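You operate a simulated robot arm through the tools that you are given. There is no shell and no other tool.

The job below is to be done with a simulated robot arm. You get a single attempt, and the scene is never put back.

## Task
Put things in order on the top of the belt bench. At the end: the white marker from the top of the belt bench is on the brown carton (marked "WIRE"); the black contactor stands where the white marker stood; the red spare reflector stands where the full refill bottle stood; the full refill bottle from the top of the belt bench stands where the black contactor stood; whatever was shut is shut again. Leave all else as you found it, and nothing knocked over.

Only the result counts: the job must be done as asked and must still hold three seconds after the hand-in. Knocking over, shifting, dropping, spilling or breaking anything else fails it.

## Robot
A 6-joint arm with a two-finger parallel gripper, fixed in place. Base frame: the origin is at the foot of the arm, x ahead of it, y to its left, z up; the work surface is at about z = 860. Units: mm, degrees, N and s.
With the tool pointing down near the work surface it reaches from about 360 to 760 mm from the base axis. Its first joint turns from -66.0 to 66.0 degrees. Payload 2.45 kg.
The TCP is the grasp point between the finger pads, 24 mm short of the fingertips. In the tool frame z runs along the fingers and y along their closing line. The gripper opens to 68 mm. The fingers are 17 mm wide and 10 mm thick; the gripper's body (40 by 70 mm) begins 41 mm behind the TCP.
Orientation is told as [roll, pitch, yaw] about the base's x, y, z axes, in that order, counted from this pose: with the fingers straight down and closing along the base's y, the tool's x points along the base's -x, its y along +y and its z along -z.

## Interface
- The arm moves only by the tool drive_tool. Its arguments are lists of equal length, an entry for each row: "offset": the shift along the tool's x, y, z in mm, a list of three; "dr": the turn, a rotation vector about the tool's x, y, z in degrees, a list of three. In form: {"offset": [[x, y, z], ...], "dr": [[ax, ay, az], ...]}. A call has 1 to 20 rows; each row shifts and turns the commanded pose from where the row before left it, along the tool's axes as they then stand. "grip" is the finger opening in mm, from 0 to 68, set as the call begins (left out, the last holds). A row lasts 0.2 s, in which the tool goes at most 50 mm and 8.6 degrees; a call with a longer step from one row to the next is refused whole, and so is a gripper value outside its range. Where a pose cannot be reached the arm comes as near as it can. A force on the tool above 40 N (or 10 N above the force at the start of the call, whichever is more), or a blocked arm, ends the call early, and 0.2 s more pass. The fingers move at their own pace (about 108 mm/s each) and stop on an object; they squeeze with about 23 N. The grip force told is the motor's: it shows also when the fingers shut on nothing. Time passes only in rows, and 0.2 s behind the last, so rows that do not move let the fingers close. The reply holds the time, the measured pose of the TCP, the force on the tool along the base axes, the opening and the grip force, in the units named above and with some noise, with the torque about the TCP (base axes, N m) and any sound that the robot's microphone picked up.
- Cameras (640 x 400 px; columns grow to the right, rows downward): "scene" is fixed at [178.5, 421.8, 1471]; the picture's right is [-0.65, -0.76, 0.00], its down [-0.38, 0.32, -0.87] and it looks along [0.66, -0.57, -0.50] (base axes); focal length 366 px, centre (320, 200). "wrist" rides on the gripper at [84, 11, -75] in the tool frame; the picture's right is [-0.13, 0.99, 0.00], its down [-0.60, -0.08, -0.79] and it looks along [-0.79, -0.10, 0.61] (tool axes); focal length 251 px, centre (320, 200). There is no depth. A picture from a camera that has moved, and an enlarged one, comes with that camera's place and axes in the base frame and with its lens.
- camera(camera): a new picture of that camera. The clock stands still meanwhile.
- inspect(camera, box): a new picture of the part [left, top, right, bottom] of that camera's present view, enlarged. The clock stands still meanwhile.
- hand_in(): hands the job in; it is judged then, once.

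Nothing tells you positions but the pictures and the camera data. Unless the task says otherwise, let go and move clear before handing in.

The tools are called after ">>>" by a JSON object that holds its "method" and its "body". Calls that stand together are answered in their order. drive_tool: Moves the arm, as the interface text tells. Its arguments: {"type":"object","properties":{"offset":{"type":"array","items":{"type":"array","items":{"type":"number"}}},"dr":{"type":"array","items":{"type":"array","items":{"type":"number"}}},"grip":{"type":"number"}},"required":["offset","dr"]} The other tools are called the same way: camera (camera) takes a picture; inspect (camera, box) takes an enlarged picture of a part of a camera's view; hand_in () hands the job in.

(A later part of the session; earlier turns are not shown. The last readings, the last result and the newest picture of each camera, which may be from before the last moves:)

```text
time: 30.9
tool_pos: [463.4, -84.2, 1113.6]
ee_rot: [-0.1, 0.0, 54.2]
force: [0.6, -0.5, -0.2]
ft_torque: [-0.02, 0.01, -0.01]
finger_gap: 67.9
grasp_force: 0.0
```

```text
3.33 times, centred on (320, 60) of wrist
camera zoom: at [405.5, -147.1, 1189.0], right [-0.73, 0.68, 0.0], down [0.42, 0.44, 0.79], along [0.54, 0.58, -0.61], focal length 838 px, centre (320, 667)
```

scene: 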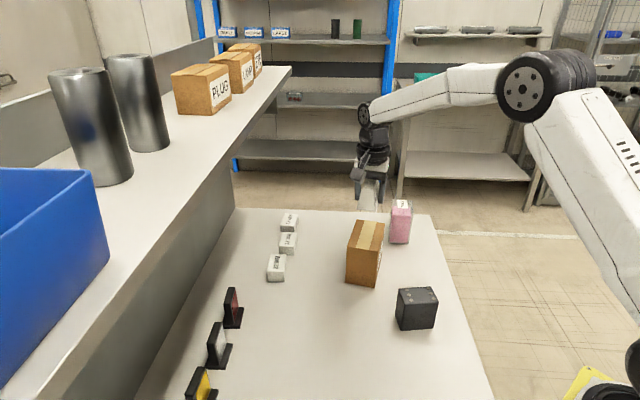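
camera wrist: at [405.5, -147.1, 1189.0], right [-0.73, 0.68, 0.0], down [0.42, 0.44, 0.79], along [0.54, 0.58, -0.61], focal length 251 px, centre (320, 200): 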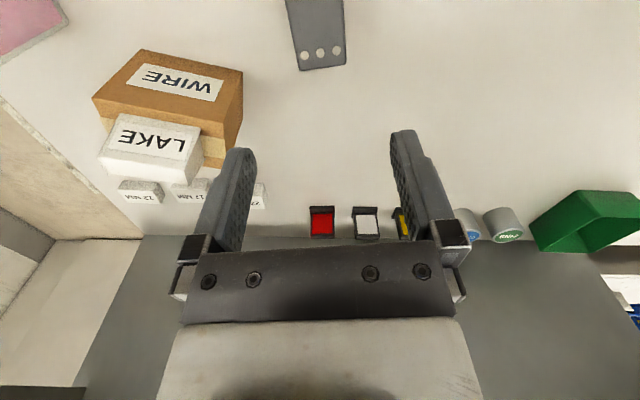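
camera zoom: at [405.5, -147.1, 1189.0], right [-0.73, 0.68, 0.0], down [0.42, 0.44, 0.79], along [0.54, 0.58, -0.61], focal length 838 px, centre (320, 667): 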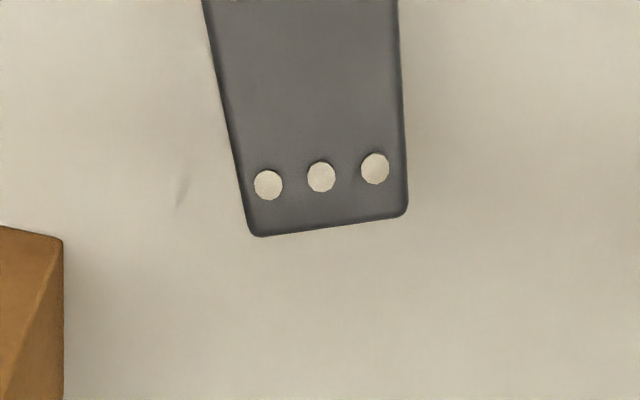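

The contactor's centre comes out at (464, -88.5), long axis 54.4°, which matches the tool yaw. I correct a few millimetres and descend to just above it for a check.

>>> {"method": "drive_tool", "body": {"offset": [[3.1, -2.9, 0], [0, 0, 40], [0, 0, 40], [0, 0, 35], [0, 0, 25], [0, 0, 0]], "dr": [[0, 0, 0], [0, 0, 0], [0, 0, 0], [0, 0, 0], [0, 0, 0], [0, 0, 0]]}}

>>> {"method": "camera", "body": {"camera": "wrist"}}

>>> {"method": "inspect", "body": {"camera": "scene", "box": [340, 220, 500, 350]}}

```text
time: 32.2
tool_pos: [463.6, -89.2, 974.1]
ee_rot: [0.0, -0.1, 54.1]
force: [-0.1, -0.2, -0.5]
ft_torque: [-0.03, -0.02, 0.03]
finger_gap: 68.1
grasp_force: 0.0
```

```text
taken
camera wrist: at [405.3, -152.0, 1049.4], right [-0.73, 0.69, 0.0], down [0.42, 0.44, 0.79], along [0.54, 0.58, -0.61], focal length 251 px, centre (320, 200)
```

wrist: 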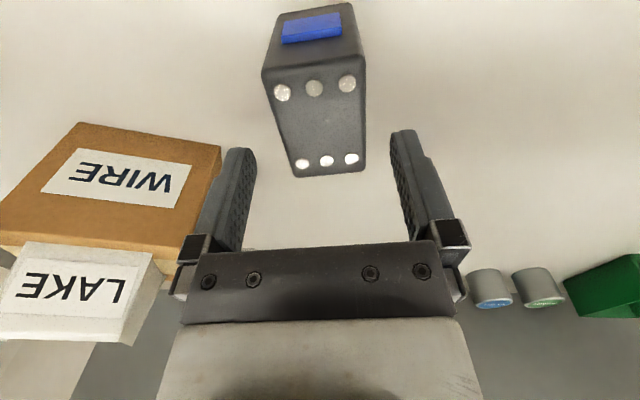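

```text
3.08 times, centred on (420, 285) of scene
camera zoom: at [178.5, 421.8, 1471.0], right [-0.65, -0.76, 0.0], down [-0.38, 0.32, -0.87], along [0.66, -0.57, -0.5], focal length 1128 px, centre (12, -62)
```

zoom: 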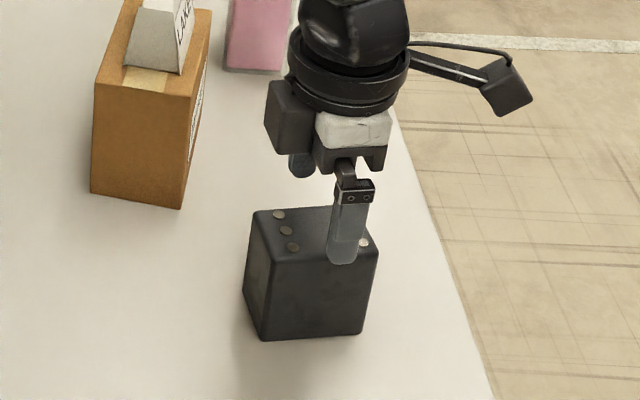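

I notice a dark housing on the gripper's far side; I zoom in to see how low it hangs before descending further.

>>> {"method": "inspect", "body": {"camera": "scene", "box": [390, 200, 490, 300]}}

>>> {"method": "inspect", "body": {"camera": "wrist", "box": [240, 0, 400, 120]}}

```text
4.00 times, centred on (440, 250) of scene
camera zoom: at [178.5, 421.8, 1471.0], right [-0.65, -0.76, 0.0], down [-0.38, 0.32, -0.87], along [0.66, -0.57, -0.5], focal length 1466 px, centre (-160, 0)
```

zoom: 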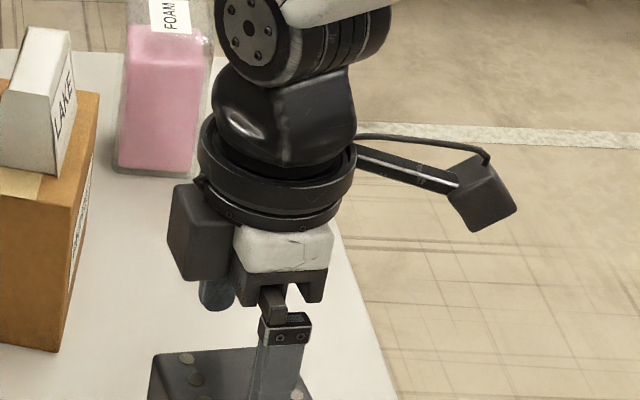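

```text
3.33 times, centred on (320, 60) of wrist
camera zoom: at [405.3, -152.0, 1049.4], right [-0.73, 0.69, 0.0], down [0.42, 0.44, 0.79], along [0.54, 0.58, -0.61], focal length 838 px, centre (320, 667)
```

zoom: 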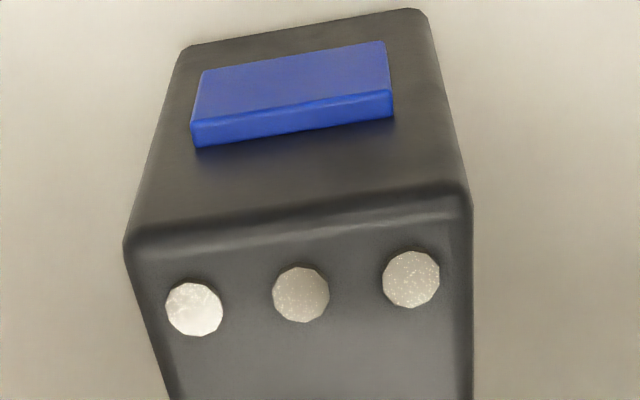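

That housing is simply part of the gripper body, level with its underside, so I keep the tool a little higher. The contactor is centred between the fingers; I descend to z 908.

>>> {"method": "drive_tool", "body": {"offset": [[-1.5, 0, 25], [0, 0, 25], [0, 0, 16], [0, 0, 0]], "dr": [[0, 0, 0], [0, 0, 0], [0, 0, 0], [0, 0, 0]]}}

>>> {"method": "drive_tool", "body": {"offset": [[0, 0, 0], [0, 0, 0], [0, 0, 0]], "dr": [[0, 0, 0], [0, 0, 0], [0, 0, 0]], "grip": 15}}

>>> {"method": "inspect", "body": {"camera": "scene", "box": [340, 220, 500, 350]}}

```text
time: 33.2
tool_pos: [465.3, -87.9, 907.8]
ee_rot: [0.0, 0.0, 54.2]
force: [-0.3, -0.2, -0.3]
ft_torque: [0.0, 0.0, -0.01]
finger_gap: 67.9
grasp_force: 0.0
```

```text
time: 34.0
tool_pos: [464.7, -88.0, 908.3]
ee_rot: [0.1, 0.0, 54.1]
force: [0.0, 0.4, -0.3]
ft_torque: [0.03, 0.03, -0.05]
finger_gap: 47.8
grasp_force: 23.1
```

```text
3.08 times, centred on (420, 285) of scene
camera zoom: at [178.6, 421.8, 1471.0], right [-0.65, -0.76, 0.0], down [-0.38, 0.32, -0.87], along [0.66, -0.57, -0.5], focal length 1128 px, centre (12, -62)
```

zoom: 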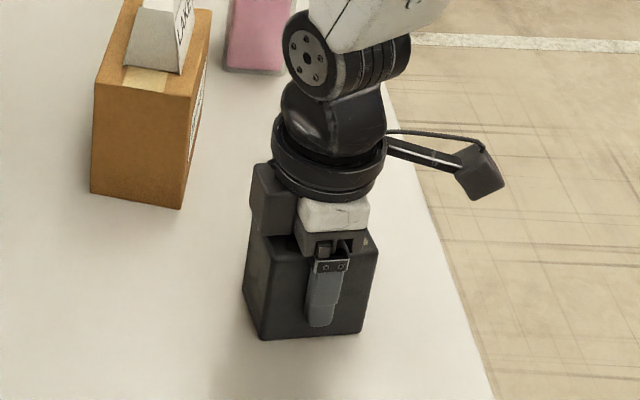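

Gripped at 47.8 mm width. I test-lift the contactor.

>>> {"method": "drive_tool", "body": {"offset": [[0, 0, -4], [0, 0, -6], [0, 0, -10], [0, 0, 0]], "dr": [[0, 0, 0], [0, 0, 0], [0, 0, 0], [0, 0, 0]]}}

>>> {"method": "inspect", "body": {"camera": "scene", "box": [340, 220, 500, 350]}}

```text
time: 35.0
tool_pos: [463.4, -88.4, 926.6]
ee_rot: [0.1, 0.0, 54.1]
force: [0.0, -0.4, -3.0]
ft_torque: [0.01, -0.01, 0.06]
finger_gap: 48.3
grasp_force: 23.0
```

```text
3.08 times, centred on (420, 285) of scene
camera zoom: at [178.6, 421.8, 1471.0], right [-0.65, -0.76, 0.0], down [-0.38, 0.32, -0.87], along [0.66, -0.57, -0.5], focal length 1128 px, centre (12, -62)
```

zoom: 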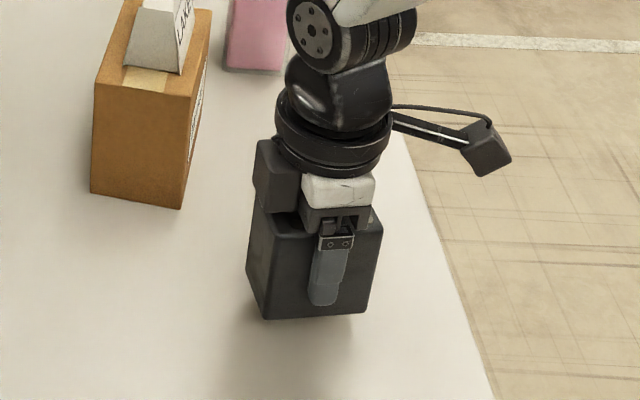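

Held steadily (about 0.3 kg). I raise it and carry it to the marker's old spot at (578, 52).

>>> {"method": "drive_tool", "body": {"offset": [[0, 0, -25], [0, 0, -30], [-20, -1.1, 0], [-30, -1.65, 0], [-30, -1.65, 0], [-30, -1.65, 0], [-30, -1.65, 0], [-25, -1.4, 0], [-14.7, -0.8, 0], [0, 0, 0]], "dr": [[0, 0, 0], [0, 0, 0], [0, 0, 0], [0, 0, 0], [0, 0, 0], [0, 0, 0], [0, 0, 0], [0, 0, 0], [0, 0, 0], [0, 0, 0]]}}

>>> {"method": "camera", "body": {"camera": "scene"}}

>>> {"method": "camera", "body": {"camera": "wrist"}}

```text
time: 37.2
tool_pos: [576.8, 52.4, 981.9]
ee_rot: [0.0, 0.1, 54.1]
force: [0.4, -0.2, -2.3]
ft_torque: [-0.02, -0.02, 0.0]
finger_gap: 47.7
grasp_force: 22.9
```

```text
taken
```

scene: 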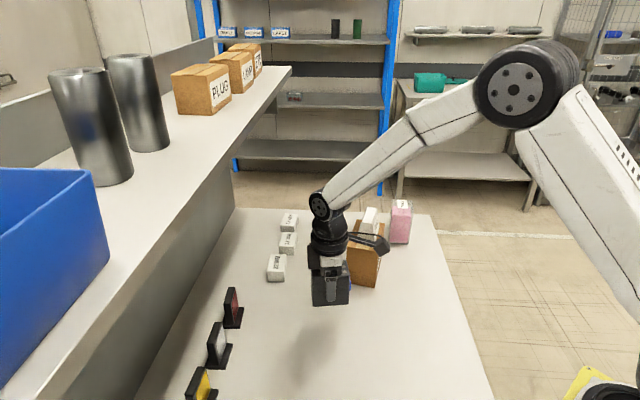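

```text
taken
camera wrist: at [519.8, -9.7, 1057.2], right [-0.73, 0.69, 0.0], down [0.42, 0.44, 0.79], along [0.54, 0.58, -0.61], focal length 251 px, centre (320, 200)
```

wrist: 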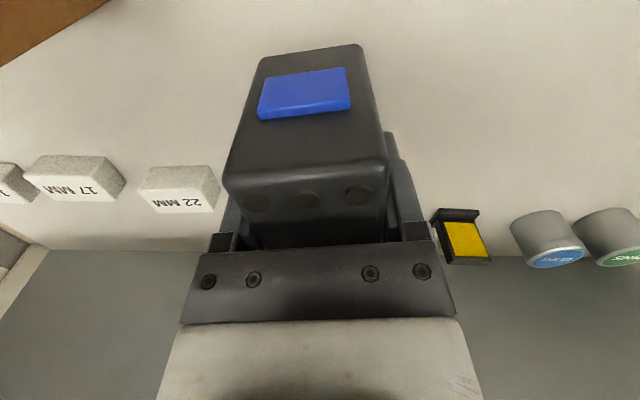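

The contactor is over the marker's former spot. I lower it to a few millimetres above the bench.

>>> {"method": "drive_tool", "body": {"offset": [[0, 0, 25], [0, 0, 25], [0, 0, 14], [0, 0, 5], [0, 0, 0]], "dr": [[0, 0, 0], [0, 0, 0], [0, 0, 0], [0, 0, 0], [0, 0, 0]]}}

>>> {"method": "drive_tool", "body": {"offset": [[0, 0, 1.5], [0, 0, 0]], "dr": [[0, 0, 0], [0, 0, 0]]}}

```text
time: 38.5
tool_pos: [577.3, 51.5, 912.7]
ee_rot: [0.0, 0.0, 54.1]
force: [0.4, 0.1, -2.1]
ft_torque: [-0.02, -0.03, 0.01]
finger_gap: 47.8
grasp_force: 23.4
```

```text
time: 39.0
tool_pos: [576.6, 52.2, 912.1]
ee_rot: [0.0, 0.1, 54.2]
force: [-0.1, 0.2, -3.8]
ft_torque: [0.01, 0.01, 0.01]
finger_gap: 48.1
grasp_force: 22.9
```

>>> {"method": "drive_tool", "body": {"offset": [[0, 0, 1.5], [0, 0, 0]], "dr": [[0, 0, 0], [0, 0, 0]]}}

>>> {"method": "drive_tool", "body": {"offset": [[0, 0, 1], [0, 0, 0]], "dr": [[0, 0, 0], [0, 0, 0]]}}

```text
time: 39.6
tool_pos: [576.9, 52.7, 909.7]
ee_rot: [0.0, 0.0, 54.1]
force: [-0.5, 1.0, -3.2]
ft_torque: [-0.01, 0.01, -0.01]
finger_gap: 47.9
grasp_force: 23.6
```

```text
time: 40.2
tool_pos: [577.7, 52.3, 908.9]
ee_rot: [-0.1, 0.0, 54.1]
force: [-0.3, -0.9, -2.7]
ft_torque: [-0.02, -0.01, 0.03]
finger_gap: 47.7
grasp_force: 22.6
```

The contactor is still just off the surface (force still shows its weight). I lower by another small step.

>>> {"method": "drive_tool", "body": {"offset": [[0, 0, 0.8], [0, 0, 0]], "dr": [[0, 0, 0], [0, 0, 0]]}}

>>> {"method": "inspect", "body": {"camera": "scene", "box": [260, 220, 420, 350]}}

```text
time: 40.9
tool_pos: [577.8, 52.8, 908.7]
ee_rot: [0.0, -0.1, 54.1]
force: [0.3, 0.7, -2.6]
ft_torque: [0.03, 0.02, -0.02]
finger_gap: 47.8
grasp_force: 22.7
```

```text
3.08 times, centred on (340, 285) of scene
camera zoom: at [178.6, 421.8, 1471.0], right [-0.65, -0.76, 0.0], down [-0.38, 0.32, -0.87], along [0.66, -0.57, -0.5], focal length 1128 px, centre (258, -62)
```

zoom: 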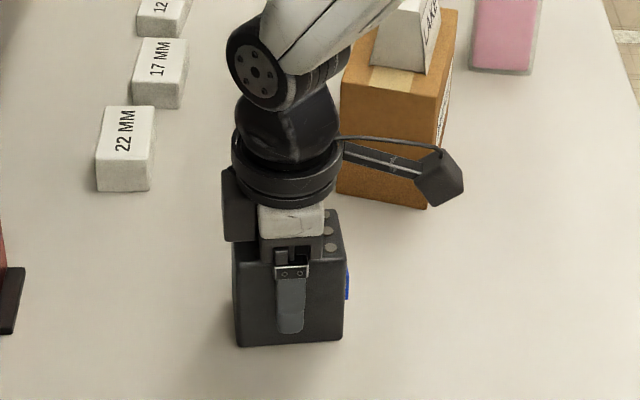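

>>> {"method": "drive_tool", "body": {"offset": [[0, 0, 0.8], [0, 0, 0]], "dr": [[0, 0, 0], [0, 0, 0]]}}

```text
time: 41.5
tool_pos: [577.6, 52.8, 908.9]
ee_rot: [0.0, -0.1, 54.2]
force: [-0.8, 0.4, -2.6]
ft_torque: [-0.05, 0.02, 0.01]
finger_gap: 47.9
grasp_force: 23.0
```

>>> {"method": "drive_tool", "body": {"offset": [[0, 0, 0.8], [0, 0, 0]], "dr": [[0, 0, 0], [0, 0, 0]]}}

```text
time: 42.0
tool_pos: [577.2, 52.4, 908.3]
ee_rot: [0.0, -0.1, 54.0]
force: [-2.4, -3.0, 9.0]
ft_torque: [-0.35, 0.29, 0.05]
finger_gap: 48.0
grasp_force: 23.0
```

Contact with the bench is felt at z 908. I open the fingers and rise.

>>> {"method": "drive_tool", "body": {"offset": [[0, 0, -0.4], [0, 0, 0]], "dr": [[0, 0, 0], [0, 0, 0]]}}

>>> {"method": "drive_tool", "body": {"offset": [[0, 0, 0], [0, 0, 0], [0, 0, 0]], "dr": [[0, 0, 0], [0, 0, 0], [0, 0, 0]], "grip": 68}}

>>> {"method": "drive_tool", "body": {"offset": [[0, 0, -10], [0, 0, -30], [0, 0, -45], [0, 0, -45], [0, 0, -45], [0, 0, -35], [0, 0, 0]], "dr": [[0, 0, 0], [0, 0, 0], [0, 0, 0], [0, 0, 0], [0, 0, 0], [0, 0, 0], [0, 0, 0]]}}

>>> {"method": "camera", "body": {"camera": "scene"}}

>>> {"method": "camera", "body": {"camera": "wrist"}}

```text
time: 42.6
tool_pos: [578.6, 52.8, 907.6]
ee_rot: [0.0, 0.0, 54.1]
force: [-0.4, 0.7, 4.8]
ft_torque: [-0.21, 0.2, 0.0]
finger_gap: 48.0
grasp_force: 23.2
```

```text
time: 43.5
tool_pos: [577.4, 51.4, 908.0]
ee_rot: [0.0, 0.1, 54.1]
force: [-0.4, 0.6, 0.8]
ft_torque: [0.02, 0.03, 0.02]
finger_gap: 68.1
grasp_force: 0.1
```

```text
time: 45.0
tool_pos: [581.2, 51.7, 1119.8]
ee_rot: [-0.1, 0.0, 54.1]
force: [1.1, 0.2, 0.3]
ft_torque: [0.02, -0.01, 0.02]
finger_gap: 68.0
grasp_force: 0.1
```

```text
taken
```

scene: 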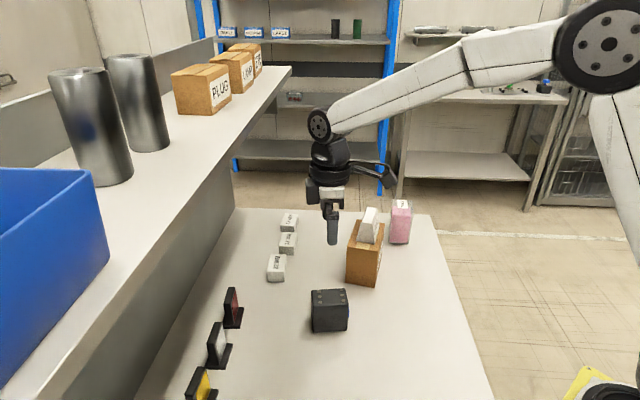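

```text
taken
camera wrist: at [522.2, -11.2, 1194.6], right [-0.73, 0.69, 0.0], down [0.42, 0.44, 0.79], along [0.54, 0.58, -0.61], focal length 251 px, centre (320, 200)
```

wrist: 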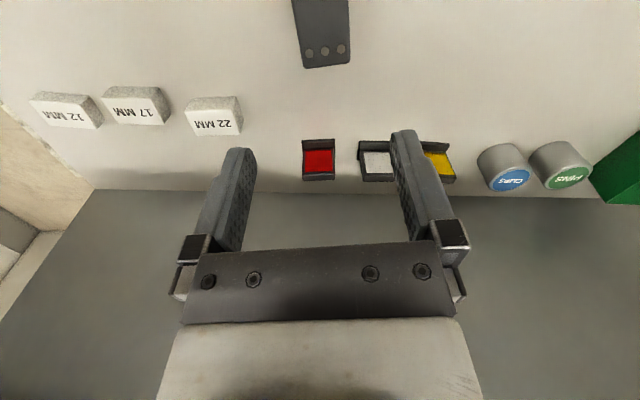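

The contactor stands on the marker's spot. From here I get a good view of the red reflector, so I zoom in on it.

>>> {"method": "inspect", "body": {"camera": "wrist", "box": [264, 110, 392, 200]}}

>>> {"method": "inspect", "body": {"camera": "scene", "box": [190, 270, 290, 370]}}

```text
4.44 times, centred on (328, 155) of wrist
camera zoom: at [522.2, -11.2, 1194.6], right [-0.73, 0.69, 0.0], down [0.42, 0.44, 0.79], along [0.54, 0.58, -0.61], focal length 1118 px, centre (284, 400)
```

zoom: 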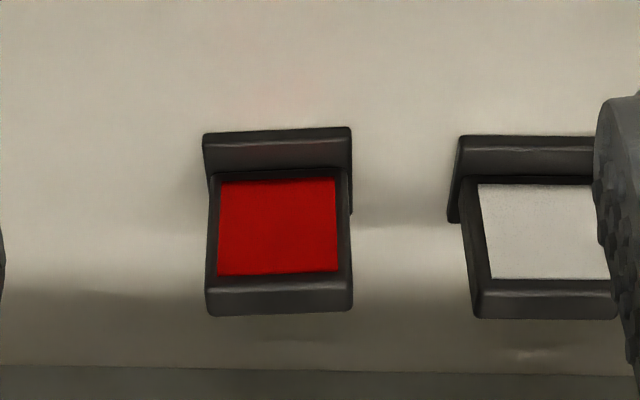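

```text
4.00 times, centred on (240, 320) of scene
camera zoom: at [178.5, 421.8, 1471.0], right [-0.65, -0.76, 0.0], down [-0.38, 0.32, -0.87], along [0.66, -0.57, -0.5], focal length 1466 px, centre (640, -280)
```

zoom: 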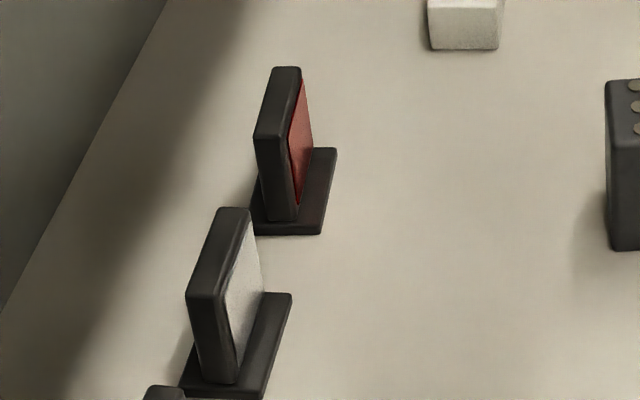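

The red reflector stands around (723, 198), 51 mm wide and 67 mm high. Next is the bottle: I carry the empty gripper high over to its robot side, then lower to just above the bottle top for a look.

>>> {"method": "drive_tool", "body": {"offset": [[34.1, -27.9, 0], [34.1, -27.9, 0], [34.1, -27.9, 0], [34.1, -27.9, 0], [34.1, -27.9, 0], [34.1, -27.9, 0], [34.1, -27.9, 0], [34.1, -27.9, 0], [0, 0, 0], [0, 0, 0], [0, 0, 0]], "dr": [[0, 0, 0], [0, 0, 0], [0, 0, 0], [0, 0, 0], [0, 0, 0], [0, 0, 0], [0, 0, 0], [0, 0, 0], [0, 0, 6.4], [0, 0, 6.4], [0, 0, 0]]}}

>>> {"method": "camera", "body": {"camera": "wrist"}}

>>> {"method": "inspect", "body": {"camera": "wrist", "box": [240, 40, 400, 160]}}

```text
time: 47.5
tool_pos: [598.8, -299.7, 1116.9]
ee_rot: [0.1, 0.0, 41.3]
force: [-0.7, -1.1, 0.5]
ft_torque: [0.01, 0.01, 0.0]
finger_gap: 67.9
grasp_force: 0.1
```

```text
taken
camera wrist: at [528.6, -347.6, 1192.3], right [-0.56, 0.83, 0.0], down [0.51, 0.34, 0.79], along [0.66, 0.44, -0.61], focal length 251 px, centre (320, 200)
```

wrist: 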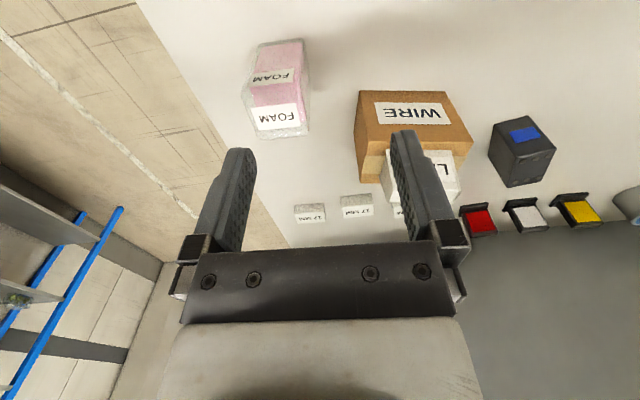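

```text
3.33 times, centred on (320, 100) of wrist
camera zoom: at [528.6, -347.6, 1192.3], right [-0.56, 0.83, 0.0], down [0.51, 0.34, 0.79], along [0.66, 0.44, -0.61], focal length 838 px, centre (320, 533)
```

zoom: 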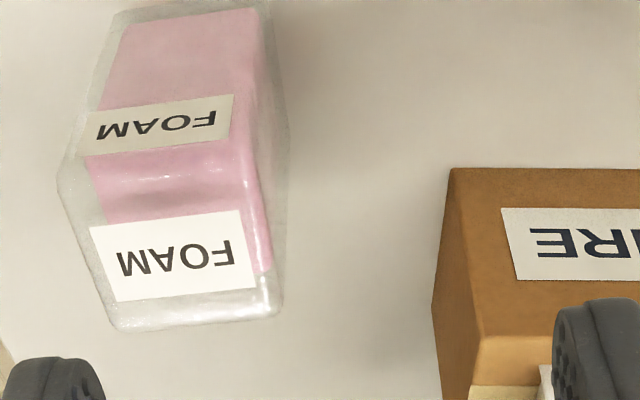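

The bottle's centre is about (678, -302), sides at 41° and -49°. I lower to z about 1012 and slide over the top of it.

>>> {"method": "drive_tool", "body": {"offset": [[0, 0, 35], [0, 0, 35], [0, 0, 34], [0, 0, 0], [-20, -18, 0], [-20, -18, 0], [-18, -18, 0], [0, 0, 0]], "dr": [[0, 0, 0], [0, 0, 0], [0, 0, 0], [0, 0, 0], [0, 0, 0], [0, 0, 0], [0, 0, 0], [0, 0, 0]]}}

>>> {"method": "camera", "body": {"camera": "wrist"}}

>>> {"method": "inspect", "body": {"camera": "scene", "box": [330, 150, 470, 270]}}

```text
time: 49.2
tool_pos: [677.4, -301.9, 1012.5]
ee_rot: [0.1, 0.1, 41.2]
force: [0.1, -0.2, -0.4]
ft_torque: [-0.01, 0.02, 0.0]
finger_gap: 68.1
grasp_force: 0.2
```

```text
taken
camera wrist: at [607.2, -349.7, 1087.9], right [-0.56, 0.83, 0.0], down [0.51, 0.34, 0.79], along [0.66, 0.44, -0.61], focal length 251 px, centre (320, 200)
```

wrist: 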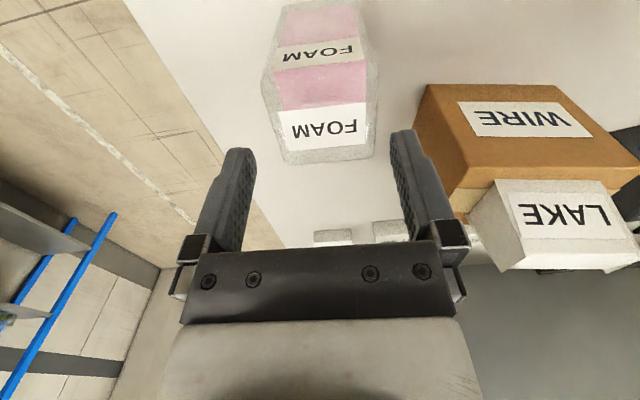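

```text
3.33 times, centred on (400, 210) of scene
camera zoom: at [178.5, 421.8, 1471.0], right [-0.65, -0.76, 0.0], down [-0.38, 0.32, -0.87], along [0.66, -0.57, -0.5], focal length 1222 px, centre (53, 167)
```

zoom: 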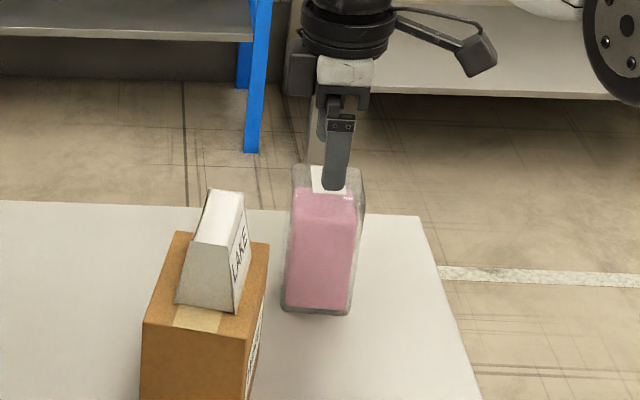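

>>> {"method": "inspect", "body": {"camera": "wrist", "box": [250, 40, 410, 180]}}

```text
2.86 times, centred on (330, 110) of wrist
camera zoom: at [607.2, -349.7, 1087.9], right [-0.56, 0.83, 0.0], down [0.51, 0.34, 0.79], along [0.66, 0.44, -0.61], focal length 718 px, centre (291, 457)
```

zoom: 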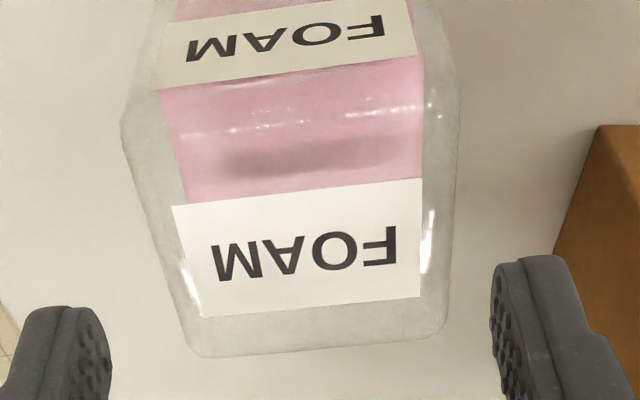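

The bottle is centred to about 2 mm. I shift 2 mm and descend to grip height.

>>> {"method": "drive_tool", "body": {"offset": [[-1, 2, 0], [0, 0, 15], [0, 0, 15], [0, 0, 0]], "dr": [[0, 0, 0], [0, 0, 0], [0, 0, 0], [0, 0, 0]]}}

>>> {"method": "camera", "body": {"camera": "wrist"}}

>>> {"method": "inspect", "body": {"camera": "scene", "box": [330, 150, 470, 270]}}

```text
time: 50.2
tool_pos: [676.3, -299.3, 982.9]
ee_rot: [0.1, -0.1, 41.2]
force: [0.1, 0.2, -0.1]
ft_torque: [0.01, 0.0, -0.01]
finger_gap: 68.1
grasp_force: 0.0
```

```text
taken
camera wrist: at [606.8, -347.3, 1057.9], right [-0.56, 0.83, 0.0], down [0.51, 0.34, 0.79], along [0.66, 0.44, -0.61], focal length 251 px, centre (320, 200)
```

wrist: 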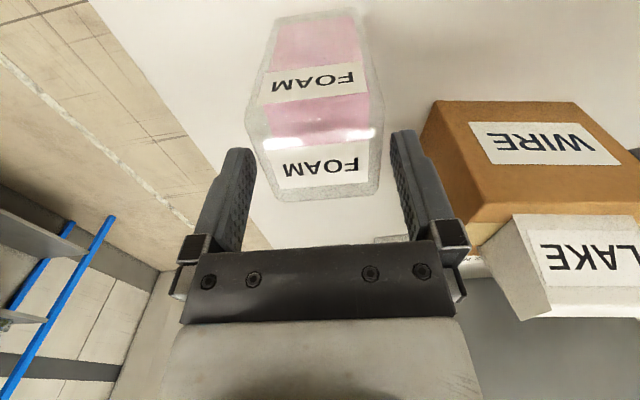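

```text
3.33 times, centred on (400, 210) of scene
camera zoom: at [178.5, 421.8, 1471.0], right [-0.65, -0.76, 0.0], down [-0.38, 0.32, -0.87], along [0.66, -0.57, -0.5], focal length 1222 px, centre (53, 167)
```

zoom: 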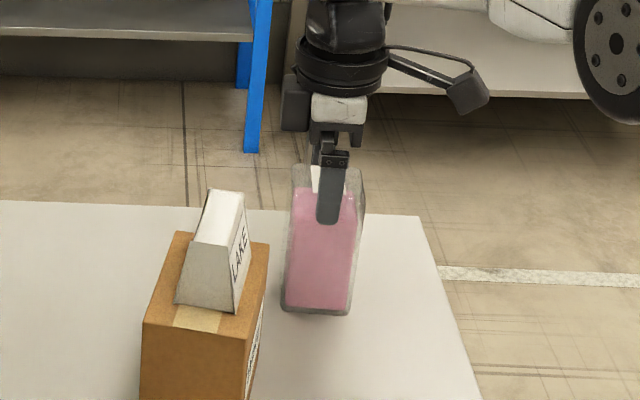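

Fingertips already straddle the bottle without contact. I continue down to z 948 and close.

>>> {"method": "drive_tool", "body": {"offset": [[0, 0, 15], [0, 0, 12], [0, 0, 8], [0, 0, 0]], "dr": [[0, 0, 0], [0, 0, 0], [0, 0, 0], [0, 0, 0]]}}

>>> {"method": "drive_tool", "body": {"offset": [[0, 0, 0], [0, 0, 0], [0, 0, 0]], "dr": [[0, 0, 0], [0, 0, 0], [0, 0, 0]], "grip": 30}}

>>> {"method": "inspect", "body": {"camera": "scene", "box": [330, 150, 470, 270]}}

```text
time: 51.2
tool_pos: [677.9, -299.1, 949.8]
ee_rot: [0.1, 0.1, 41.3]
force: [-0.5, 0.1, -0.1]
ft_torque: [-0.03, -0.02, 0.03]
finger_gap: 67.6
grasp_force: 0.0
```

```text
time: 52.0
tool_pos: [676.6, -299.1, 949.7]
ee_rot: [0.0, 0.0, 41.3]
force: [-0.4, 1.1, 0.0]
ft_torque: [0.05, -0.03, 0.0]
finger_gap: 58.1
grasp_force: 22.9
```

```text
3.33 times, centred on (400, 210) of scene
camera zoom: at [178.5, 421.8, 1471.0], right [-0.65, -0.76, 0.0], down [-0.38, 0.32, -0.87], along [0.66, -0.57, -0.5], focal length 1222 px, centre (53, 167)
```

zoom: 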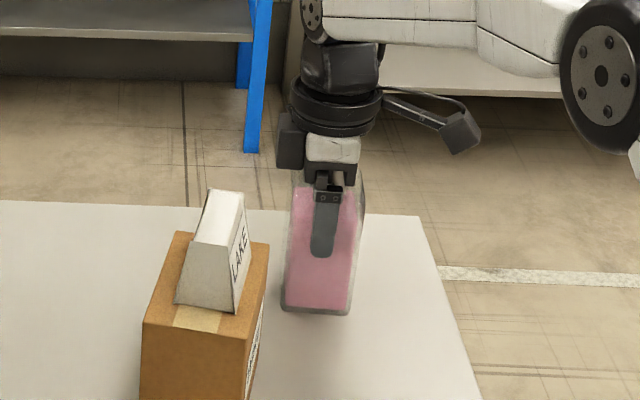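

Gripped at 58 mm. I lift slowly and watch for slip.

>>> {"method": "drive_tool", "body": {"offset": [[0, 0, -3], [0, 0, -5], [0, 0, -7], [0, 0, 0]], "dr": [[0, 0, 0], [0, 0, 0], [0, 0, 0], [0, 0, 0]]}}

>>> {"method": "inspect", "body": {"camera": "scene", "box": [330, 150, 470, 270]}}

>>> {"method": "camera", "body": {"camera": "wrist"}}

```text
time: 53.0
tool_pos: [677.2, -300.9, 963.1]
ee_rot: [-0.1, 0.0, 41.2]
force: [0.5, -1.2, -2.8]
ft_torque: [-0.03, -0.04, 0.03]
finger_gap: 57.9
grasp_force: 23.2
```

```text
3.33 times, centred on (400, 210) of scene
camera zoom: at [178.6, 421.8, 1471.0], right [-0.65, -0.76, 0.0], down [-0.38, 0.32, -0.87], along [0.66, -0.57, -0.5], focal length 1222 px, centre (53, 167)
```

zoom: 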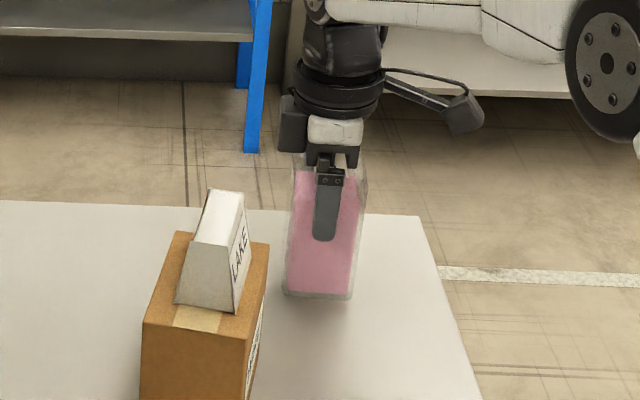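

```text
taken
camera wrist: at [607.6, -347.5, 1038.8], right [-0.56, 0.83, 0.0], down [0.51, 0.34, 0.79], along [0.66, 0.44, -0.61], focal length 251 px, centre (320, 200)
```

wrist: 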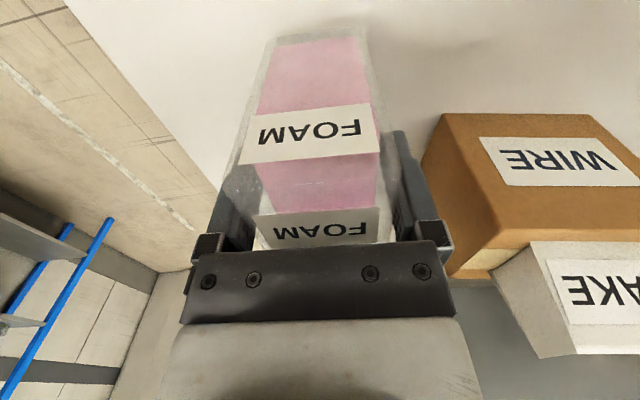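

The bottle is held upright without slip. I raise it 40 mm more, back away from the carton, and carry it gently toward the contactor's old spot.

>>> {"method": "drive_tool", "body": {"offset": [[0, 0, -8], [0, 0, -14], [0, 0, -12], [0, 0, -5], [6, 5.3, 0], [13, 11.4, 0], [16, 14, 0], [16, 14, 0], [10, 8.8, 0], [4.4, 3.9, 0], [0, 0, 0]], "dr": [[0, 0, 0], [0, 0, 0], [0, 0, 0], [0, 0, 0], [0, 0, 0], [0, 0, 0], [0, 0, 0], [0, 0, 0], [0, 0, 0], [0, 0, 0], [0, 0, 0]]}}

>>> {"method": "drive_tool", "body": {"offset": [[-1.5, 8, 0], [-3, 15.7, 0], [-4.2, 22, 0], [-4.2, 22, 0], [-4.2, 22, 0], [-4.2, 22, 0], [-4.2, 22, 0], [-4.2, 22, 0], [-4.2, 22, 0], [-4.2, 22, 0], [-3.9, 20.4, 0], [-2.5, 13, 0], [-1.8, 9, 0], [0, 0, 0]], "dr": [[0, 0, 0], [0, 0, 0], [0, 0, 0], [0, 0, 0], [0, 0, 0], [0, 0, 0], [0, 0, 0], [0, 0, 0], [0, 0, 0], [0, 0, 0], [0, 0, 0], [0, 0, 0], [0, 0, 0], [0, 0, 0]]}}

>>> {"method": "camera", "body": {"camera": "scene"}}

>>> {"method": "camera", "body": {"camera": "wrist"}}

```text
time: 55.5
tool_pos: [590.7, -301.1, 1003.6]
ee_rot: [-0.1, -0.1, 41.4]
force: [0.4, -1.3, -3.2]
ft_torque: [0.01, -0.03, -0.01]
finger_gap: 57.8
grasp_force: 22.7
```

```text
time: 58.5
tool_pos: [465.1, -88.5, 1002.8]
ee_rot: [-0.1, 0.0, 41.3]
force: [-0.2, -0.2, -2.3]
ft_torque: [0.01, 0.0, 0.04]
finger_gap: 57.9
grasp_force: 22.3
```

```text
taken
```

scene: 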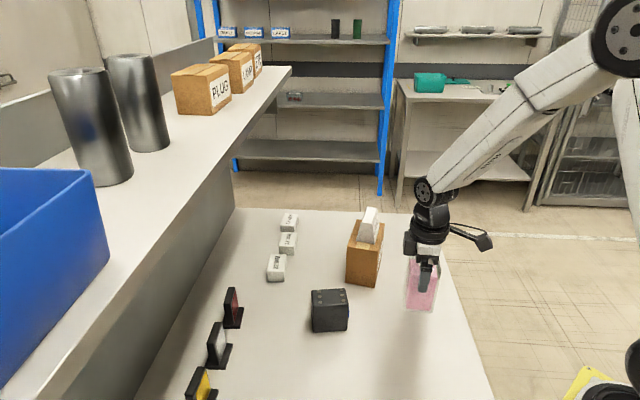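

```text
taken
camera wrist: at [395.4, -135.9, 1077.5], right [-0.56, 0.83, 0.0], down [0.51, 0.34, 0.79], along [0.66, 0.44, -0.61], focal length 251 px, centre (320, 200)
```

wrist: 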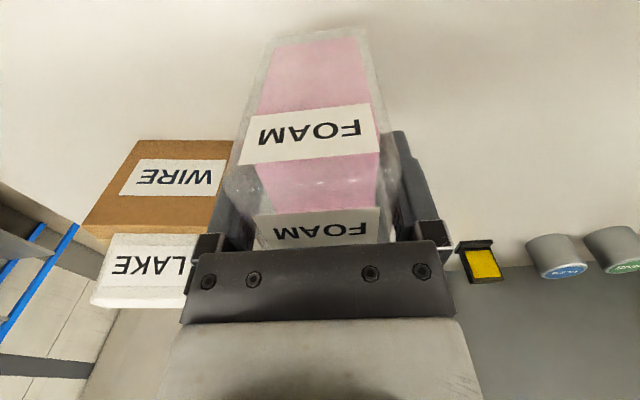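

The bottle is over the contactor's old spot (465, -88.5). I lower it gently.

>>> {"method": "drive_tool", "body": {"offset": [[0, 0.7, 8], [0, 0, 15], [0, 0, 14], [0, 0, 8], [0, 0, 4], [0, 0, 0]], "dr": [[0, 0, 0], [0, 0, 0], [0, 0, 0], [0, 0, 0], [0, 0, 0], [0, 0, 0]]}}

>>> {"method": "drive_tool", "body": {"offset": [[0, 0, 1.5], [0, 0, 1], [0, 0, 0]], "dr": [[0, 0, 0], [0, 0, 0], [0, 0, 0]]}}

```text
time: 59.9
tool_pos: [465.3, -87.5, 953.9]
ee_rot: [0.0, 0.1, 41.3]
force: [0.0, -0.2, -2.9]
ft_torque: [0.02, -0.01, 0.05]
finger_gap: 58.0
grasp_force: 22.9
```

```text
time: 60.6
tool_pos: [465.0, -87.9, 951.6]
ee_rot: [0.1, -0.2, 41.3]
force: [0.2, -0.1, -3.2]
ft_torque: [-0.03, -0.03, -0.01]
finger_gap: 57.9
grasp_force: 23.2
```

>>> {"method": "drive_tool", "body": {"offset": [[0, 0, 1], [0, 0, 0]], "dr": [[0, 0, 0], [0, 0, 0]]}}

>>> {"method": "drive_tool", "body": {"offset": [[0, 0, 0.8], [0, 0, 0]], "dr": [[0, 0, 0], [0, 0, 0]]}}

```text
time: 61.2
tool_pos: [464.3, -86.8, 949.9]
ee_rot: [0.0, 0.0, 41.3]
force: [0.8, -0.2, -3.4]
ft_torque: [0.0, -0.02, 0.0]
finger_gap: 57.7
grasp_force: 23.0
```

```text
time: 61.9
tool_pos: [465.9, -87.2, 948.6]
ee_rot: [0.0, 0.0, 41.3]
force: [0.0, 0.6, -2.4]
ft_torque: [0.02, -0.02, 0.01]
finger_gap: 58.0
grasp_force: 22.9
```

The bottle is nearly down; no contact force yet. I take small further steps.

>>> {"method": "drive_tool", "body": {"offset": [[0, 0, 0.8], [0, 0, 0]], "dr": [[0, 0, 0], [0, 0, 0]]}}

>>> {"method": "inspect", "body": {"camera": "scene", "box": [350, 210, 490, 330]}}

```text
time: 62.5
tool_pos: [463.8, -87.2, 948.2]
ee_rot: [-0.1, 0.0, 41.3]
force: [-0.5, 1.2, 4.9]
ft_torque: [0.0, 0.25, 0.0]
finger_gap: 57.9
grasp_force: 23.4
```

```text
3.33 times, centred on (420, 270) of scene
camera zoom: at [178.4, 421.8, 1471.0], right [-0.65, -0.76, 0.0], down [-0.38, 0.32, -0.87], along [0.66, -0.57, -0.5], focal length 1222 px, centre (-13, -33)
```

zoom: 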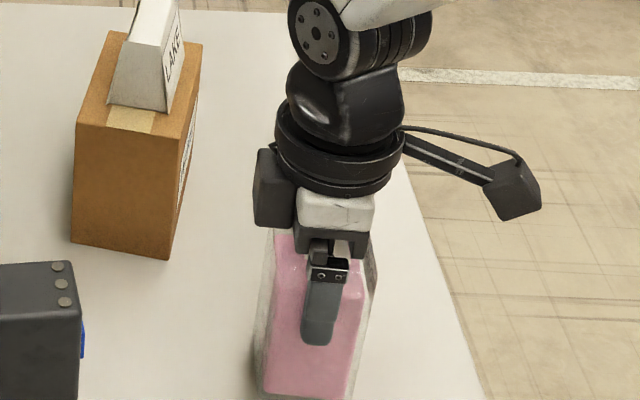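

Contact (about 5 N plus the bottle's weight taken by the bench). I open the fingers and rise straight up.

>>> {"method": "drive_tool", "body": {"offset": [[0, 0, 0], [0, 0, 0], [0, 0, 0]], "dr": [[0, 0, 0], [0, 0, 0], [0, 0, 0]], "grip": 68}}

>>> {"method": "drive_tool", "body": {"offset": [[0, 0, -6], [0, 0, -15], [0, 0, -30], [0, 0, -40], [0, 0, -40], [0, 0, -30], [0, 0, 0]], "dr": [[0, 0, 0], [0, 0, 0], [0, 0, 0], [0, 0, 0], [0, 0, 0], [0, 0, 0], [0, 0, 0]]}}

>>> {"method": "camera", "body": {"camera": "scene"}}

>>> {"method": "camera", "body": {"camera": "wrist"}}

```text
time: 63.2
tool_pos: [463.3, -86.0, 948.5]
ee_rot: [-0.1, 0.0, 41.2]
force: [-0.1, -0.9, -0.8]
ft_torque: [-0.03, -0.01, -0.01]
finger_gap: 67.9
grasp_force: 0.0
```

```text
time: 64.8
tool_pos: [464.7, -87.6, 1109.0]
ee_rot: [0.0, 0.0, 41.2]
force: [0.1, -0.4, 0.9]
ft_torque: [-0.04, 0.04, 0.04]
finger_gap: 67.8
grasp_force: 0.0
```

```text
taken
```

scene: 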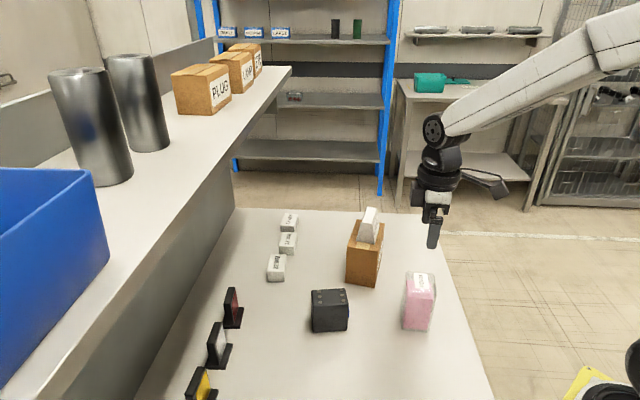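

```text
taken
camera wrist: at [394.3, -134.5, 1184.2], right [-0.56, 0.83, 0.0], down [0.51, 0.34, 0.79], along [0.66, 0.44, -0.61], focal length 251 px, centre (320, 200)
```

wrist: 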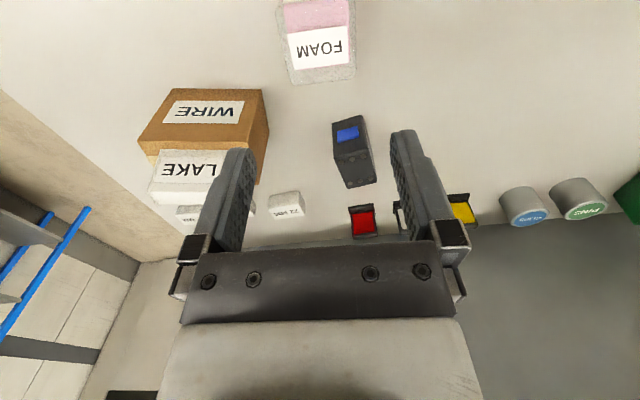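

The bottle stands upright at its new place. For the red reflector, which sits under the shelf overhang, I tilt the tool 15° so the wrist stays out from under the shelf, and move to a spot in front of it.

>>> {"method": "drive_tool", "body": {"offset": [[0, 0, 0], [0, 0, 0], [0, 0, 0], [0, 0, 0], [-34.4, -2, 24.8], [-34.4, -2, 24.8], [-34.4, -2, 24.8], [-34.4, -2, 24.8], [-34.4, -2, 24.8], [-34.4, -2, 24.8], [-34.4, -2, 24.8], [0, 0, 0]], "dr": [[0, 0, -4.4], [0, 0, -4.4], [0, -7.5, 0], [0, -7.5, 0], [0, 0, 0], [0, 0, 0], [0, 0, 0], [0, 0, 0], [0, 0, 0], [0, 0, 0], [0, 0, 0], [0, 0, 0]]}}

>>> {"method": "camera", "body": {"camera": "wrist"}}

>>> {"method": "camera", "body": {"camera": "scene"}}

```text
time: 67.5
tool_pos: [652.0, 117.5, 1003.7]
ee_rot: [0.0, -14.9, 50.1]
force: [0.6, 0.2, -0.1]
ft_torque: [-0.03, 0.03, 0.02]
finger_gap: 68.0
grasp_force: 0.0
```

```text
taken
camera wrist: at [579.7, 46.6, 1055.8], right [-0.68, 0.73, 0.03], down [0.3, 0.24, 0.92], along [0.67, 0.64, -0.39], focal length 251 px, centre (320, 200)
```

wrist: 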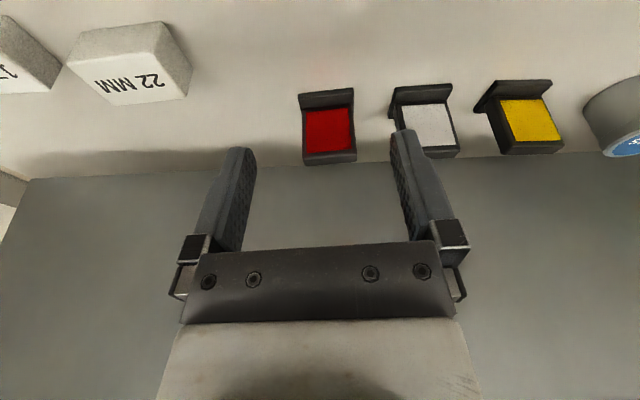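

```text
taken
```

scene: 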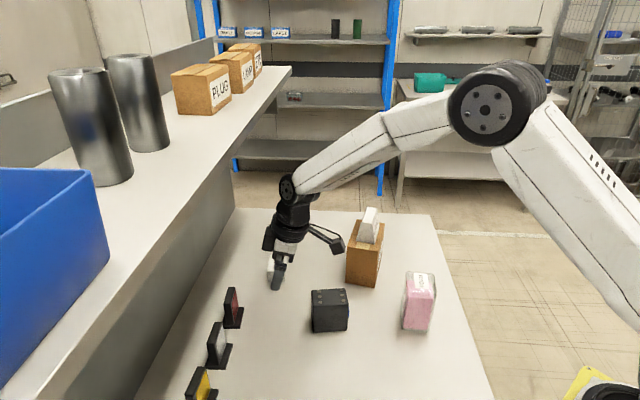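

>>> {"method": "inspect", "body": {"camera": "wrist", "box": [280, 70, 400, 180]}}

>>> {"method": "inspect", "body": {"camera": "scene", "box": [200, 150, 340, 290]}}

```text
3.64 times, centred on (340, 125) of wrist
camera zoom: at [579.7, 46.6, 1055.8], right [-0.68, 0.73, 0.03], down [0.3, 0.24, 0.92], along [0.67, 0.64, -0.39], focal length 914 px, centre (247, 473)
```

zoom: 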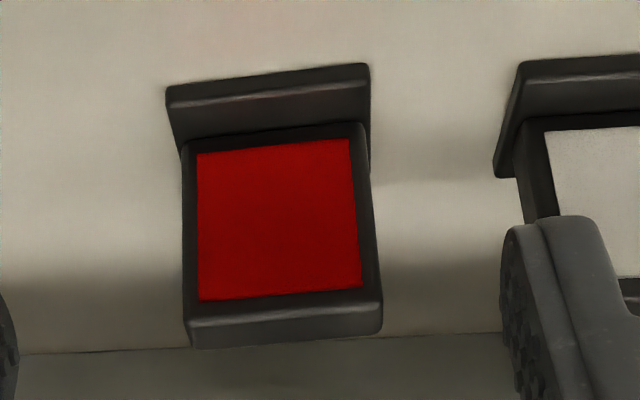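

```text
2.86 times, centred on (270, 220) of scene
camera zoom: at [178.5, 421.8, 1471.0], right [-0.65, -0.76, 0.0], down [-0.38, 0.32, -0.87], along [0.66, -0.57, -0.5], focal length 1047 px, centre (463, 143)
```

zoom: 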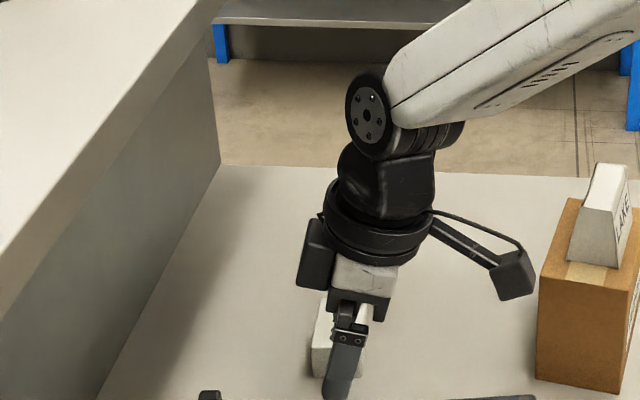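

The panel is centred at about (724, 200.6), lined up with the tool. I slide in above it under the shelf with the fingertips clear of its top.

>>> {"method": "drive_tool", "body": {"offset": [[-24.4, -0.6, 15.1], [-24.4, -0.6, 15.1], [-24.4, -0.6, 15.1], [-24.4, -0.7, 15.1], [0, 0, 0]], "dr": [[0, 0, 0], [0, 0, 0], [0, 0, 0], [0, 0, 0], [0, 0, 0]]}}

>>> {"method": "camera", "body": {"camera": "wrist"}}

>>> {"method": "camera", "body": {"camera": "scene"}}

>>> {"method": "inspect", "body": {"camera": "scene", "box": [160, 210, 300, 350]}}

```text
time: 68.7
tool_pos: [725.2, 200.4, 969.9]
ee_rot: [-0.1, -14.9, 50.1]
force: [-0.8, 0.1, 0.7]
ft_torque: [0.0, -0.04, -0.01]
finger_gap: 67.8
grasp_force: 0.1
```

```text
taken
camera wrist: at [652.6, 130.3, 1022.4], right [-0.68, 0.73, 0.03], down [0.3, 0.24, 0.92], along [0.67, 0.64, -0.39], focal length 251 px, centre (320, 200)
```

wrist: 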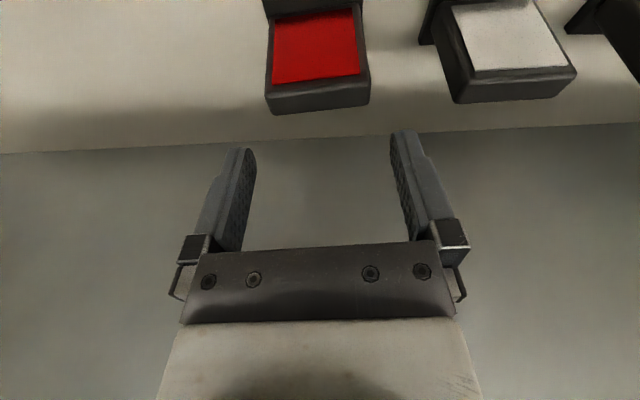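

```text
taken
```

scene: 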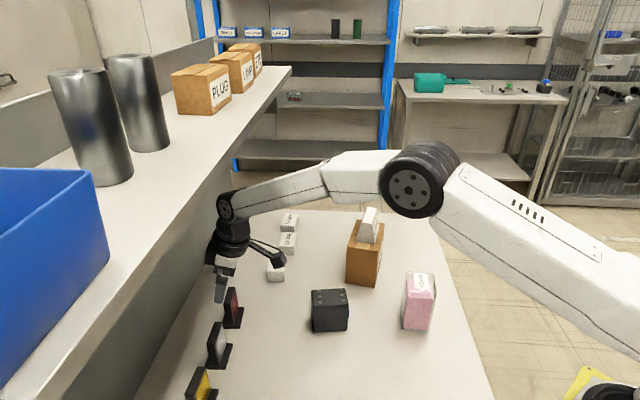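

```text
2.86 times, centred on (230, 280) of scene
camera zoom: at [178.5, 421.8, 1471.0], right [-0.65, -0.76, 0.0], down [-0.38, 0.32, -0.87], along [0.66, -0.57, -0.5], focal length 1047 px, centre (577, -29)
```

zoom: 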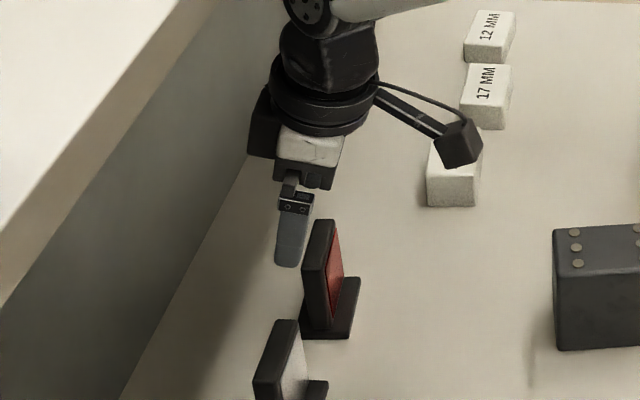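

>>> {"method": "inspect", "body": {"camera": "wrist", "box": [250, 30, 390, 130]}}

```text
4.00 times, centred on (320, 80) of wrist
camera zoom: at [652.6, 130.3, 1022.4], right [-0.68, 0.73, 0.03], down [0.3, 0.24, 0.92], along [0.67, 0.64, -0.39], focal length 1006 px, centre (320, 680)
```

zoom: 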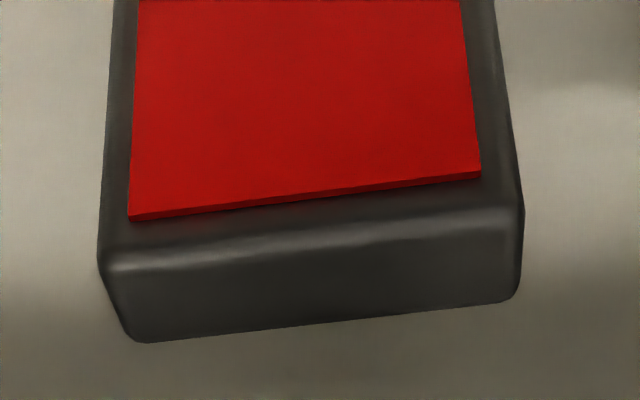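

The panel's centre is within 2 mm of the tool. I descend in two stages, straddling the panel's ends.

>>> {"method": "drive_tool", "body": {"offset": [[4.9, 0.3, 16.3], [4.9, 0.3, 16.3], [0, 0, 0]], "dr": [[0, 0, 0], [0, 0, 0], [0, 0, 0]]}}

>>> {"method": "camera", "body": {"camera": "wrist"}}

>>> {"method": "inspect", "body": {"camera": "scene", "box": [180, 230, 280, 350]}}

```text
time: 69.5
tool_pos: [723.8, 200.0, 937.0]
ee_rot: [0.0, -15.0, 50.1]
force: [0.2, -0.1, -0.7]
ft_torque: [0.03, -0.01, -0.02]
finger_gap: 68.1
grasp_force: 0.1
```

```text
taken
camera wrist: at [651.8, 129.0, 987.4], right [-0.68, 0.73, 0.03], down [0.3, 0.24, 0.92], along [0.67, 0.64, -0.39], focal length 251 px, centre (320, 200)
```

wrist: 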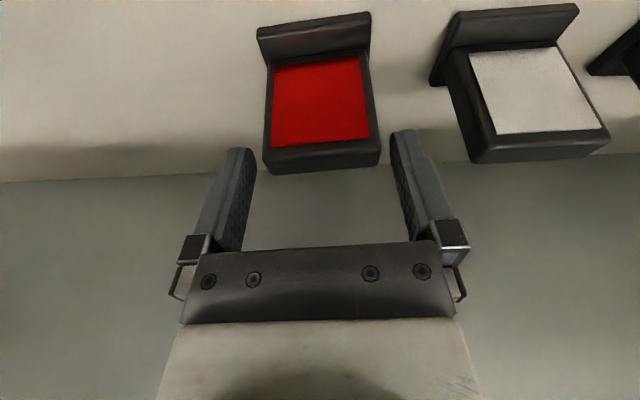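

```text
3.33 times, centred on (230, 290) of scene
camera zoom: at [178.5, 421.8, 1471.0], right [-0.65, -0.76, 0.0], down [-0.38, 0.32, -0.87], along [0.66, -0.57, -0.5], focal length 1222 px, centre (620, -100)
```

zoom: 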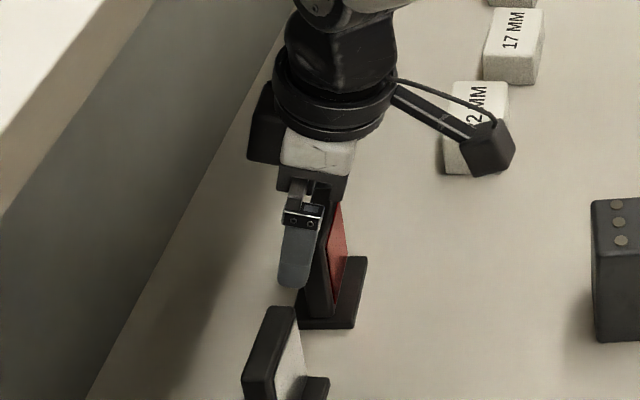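

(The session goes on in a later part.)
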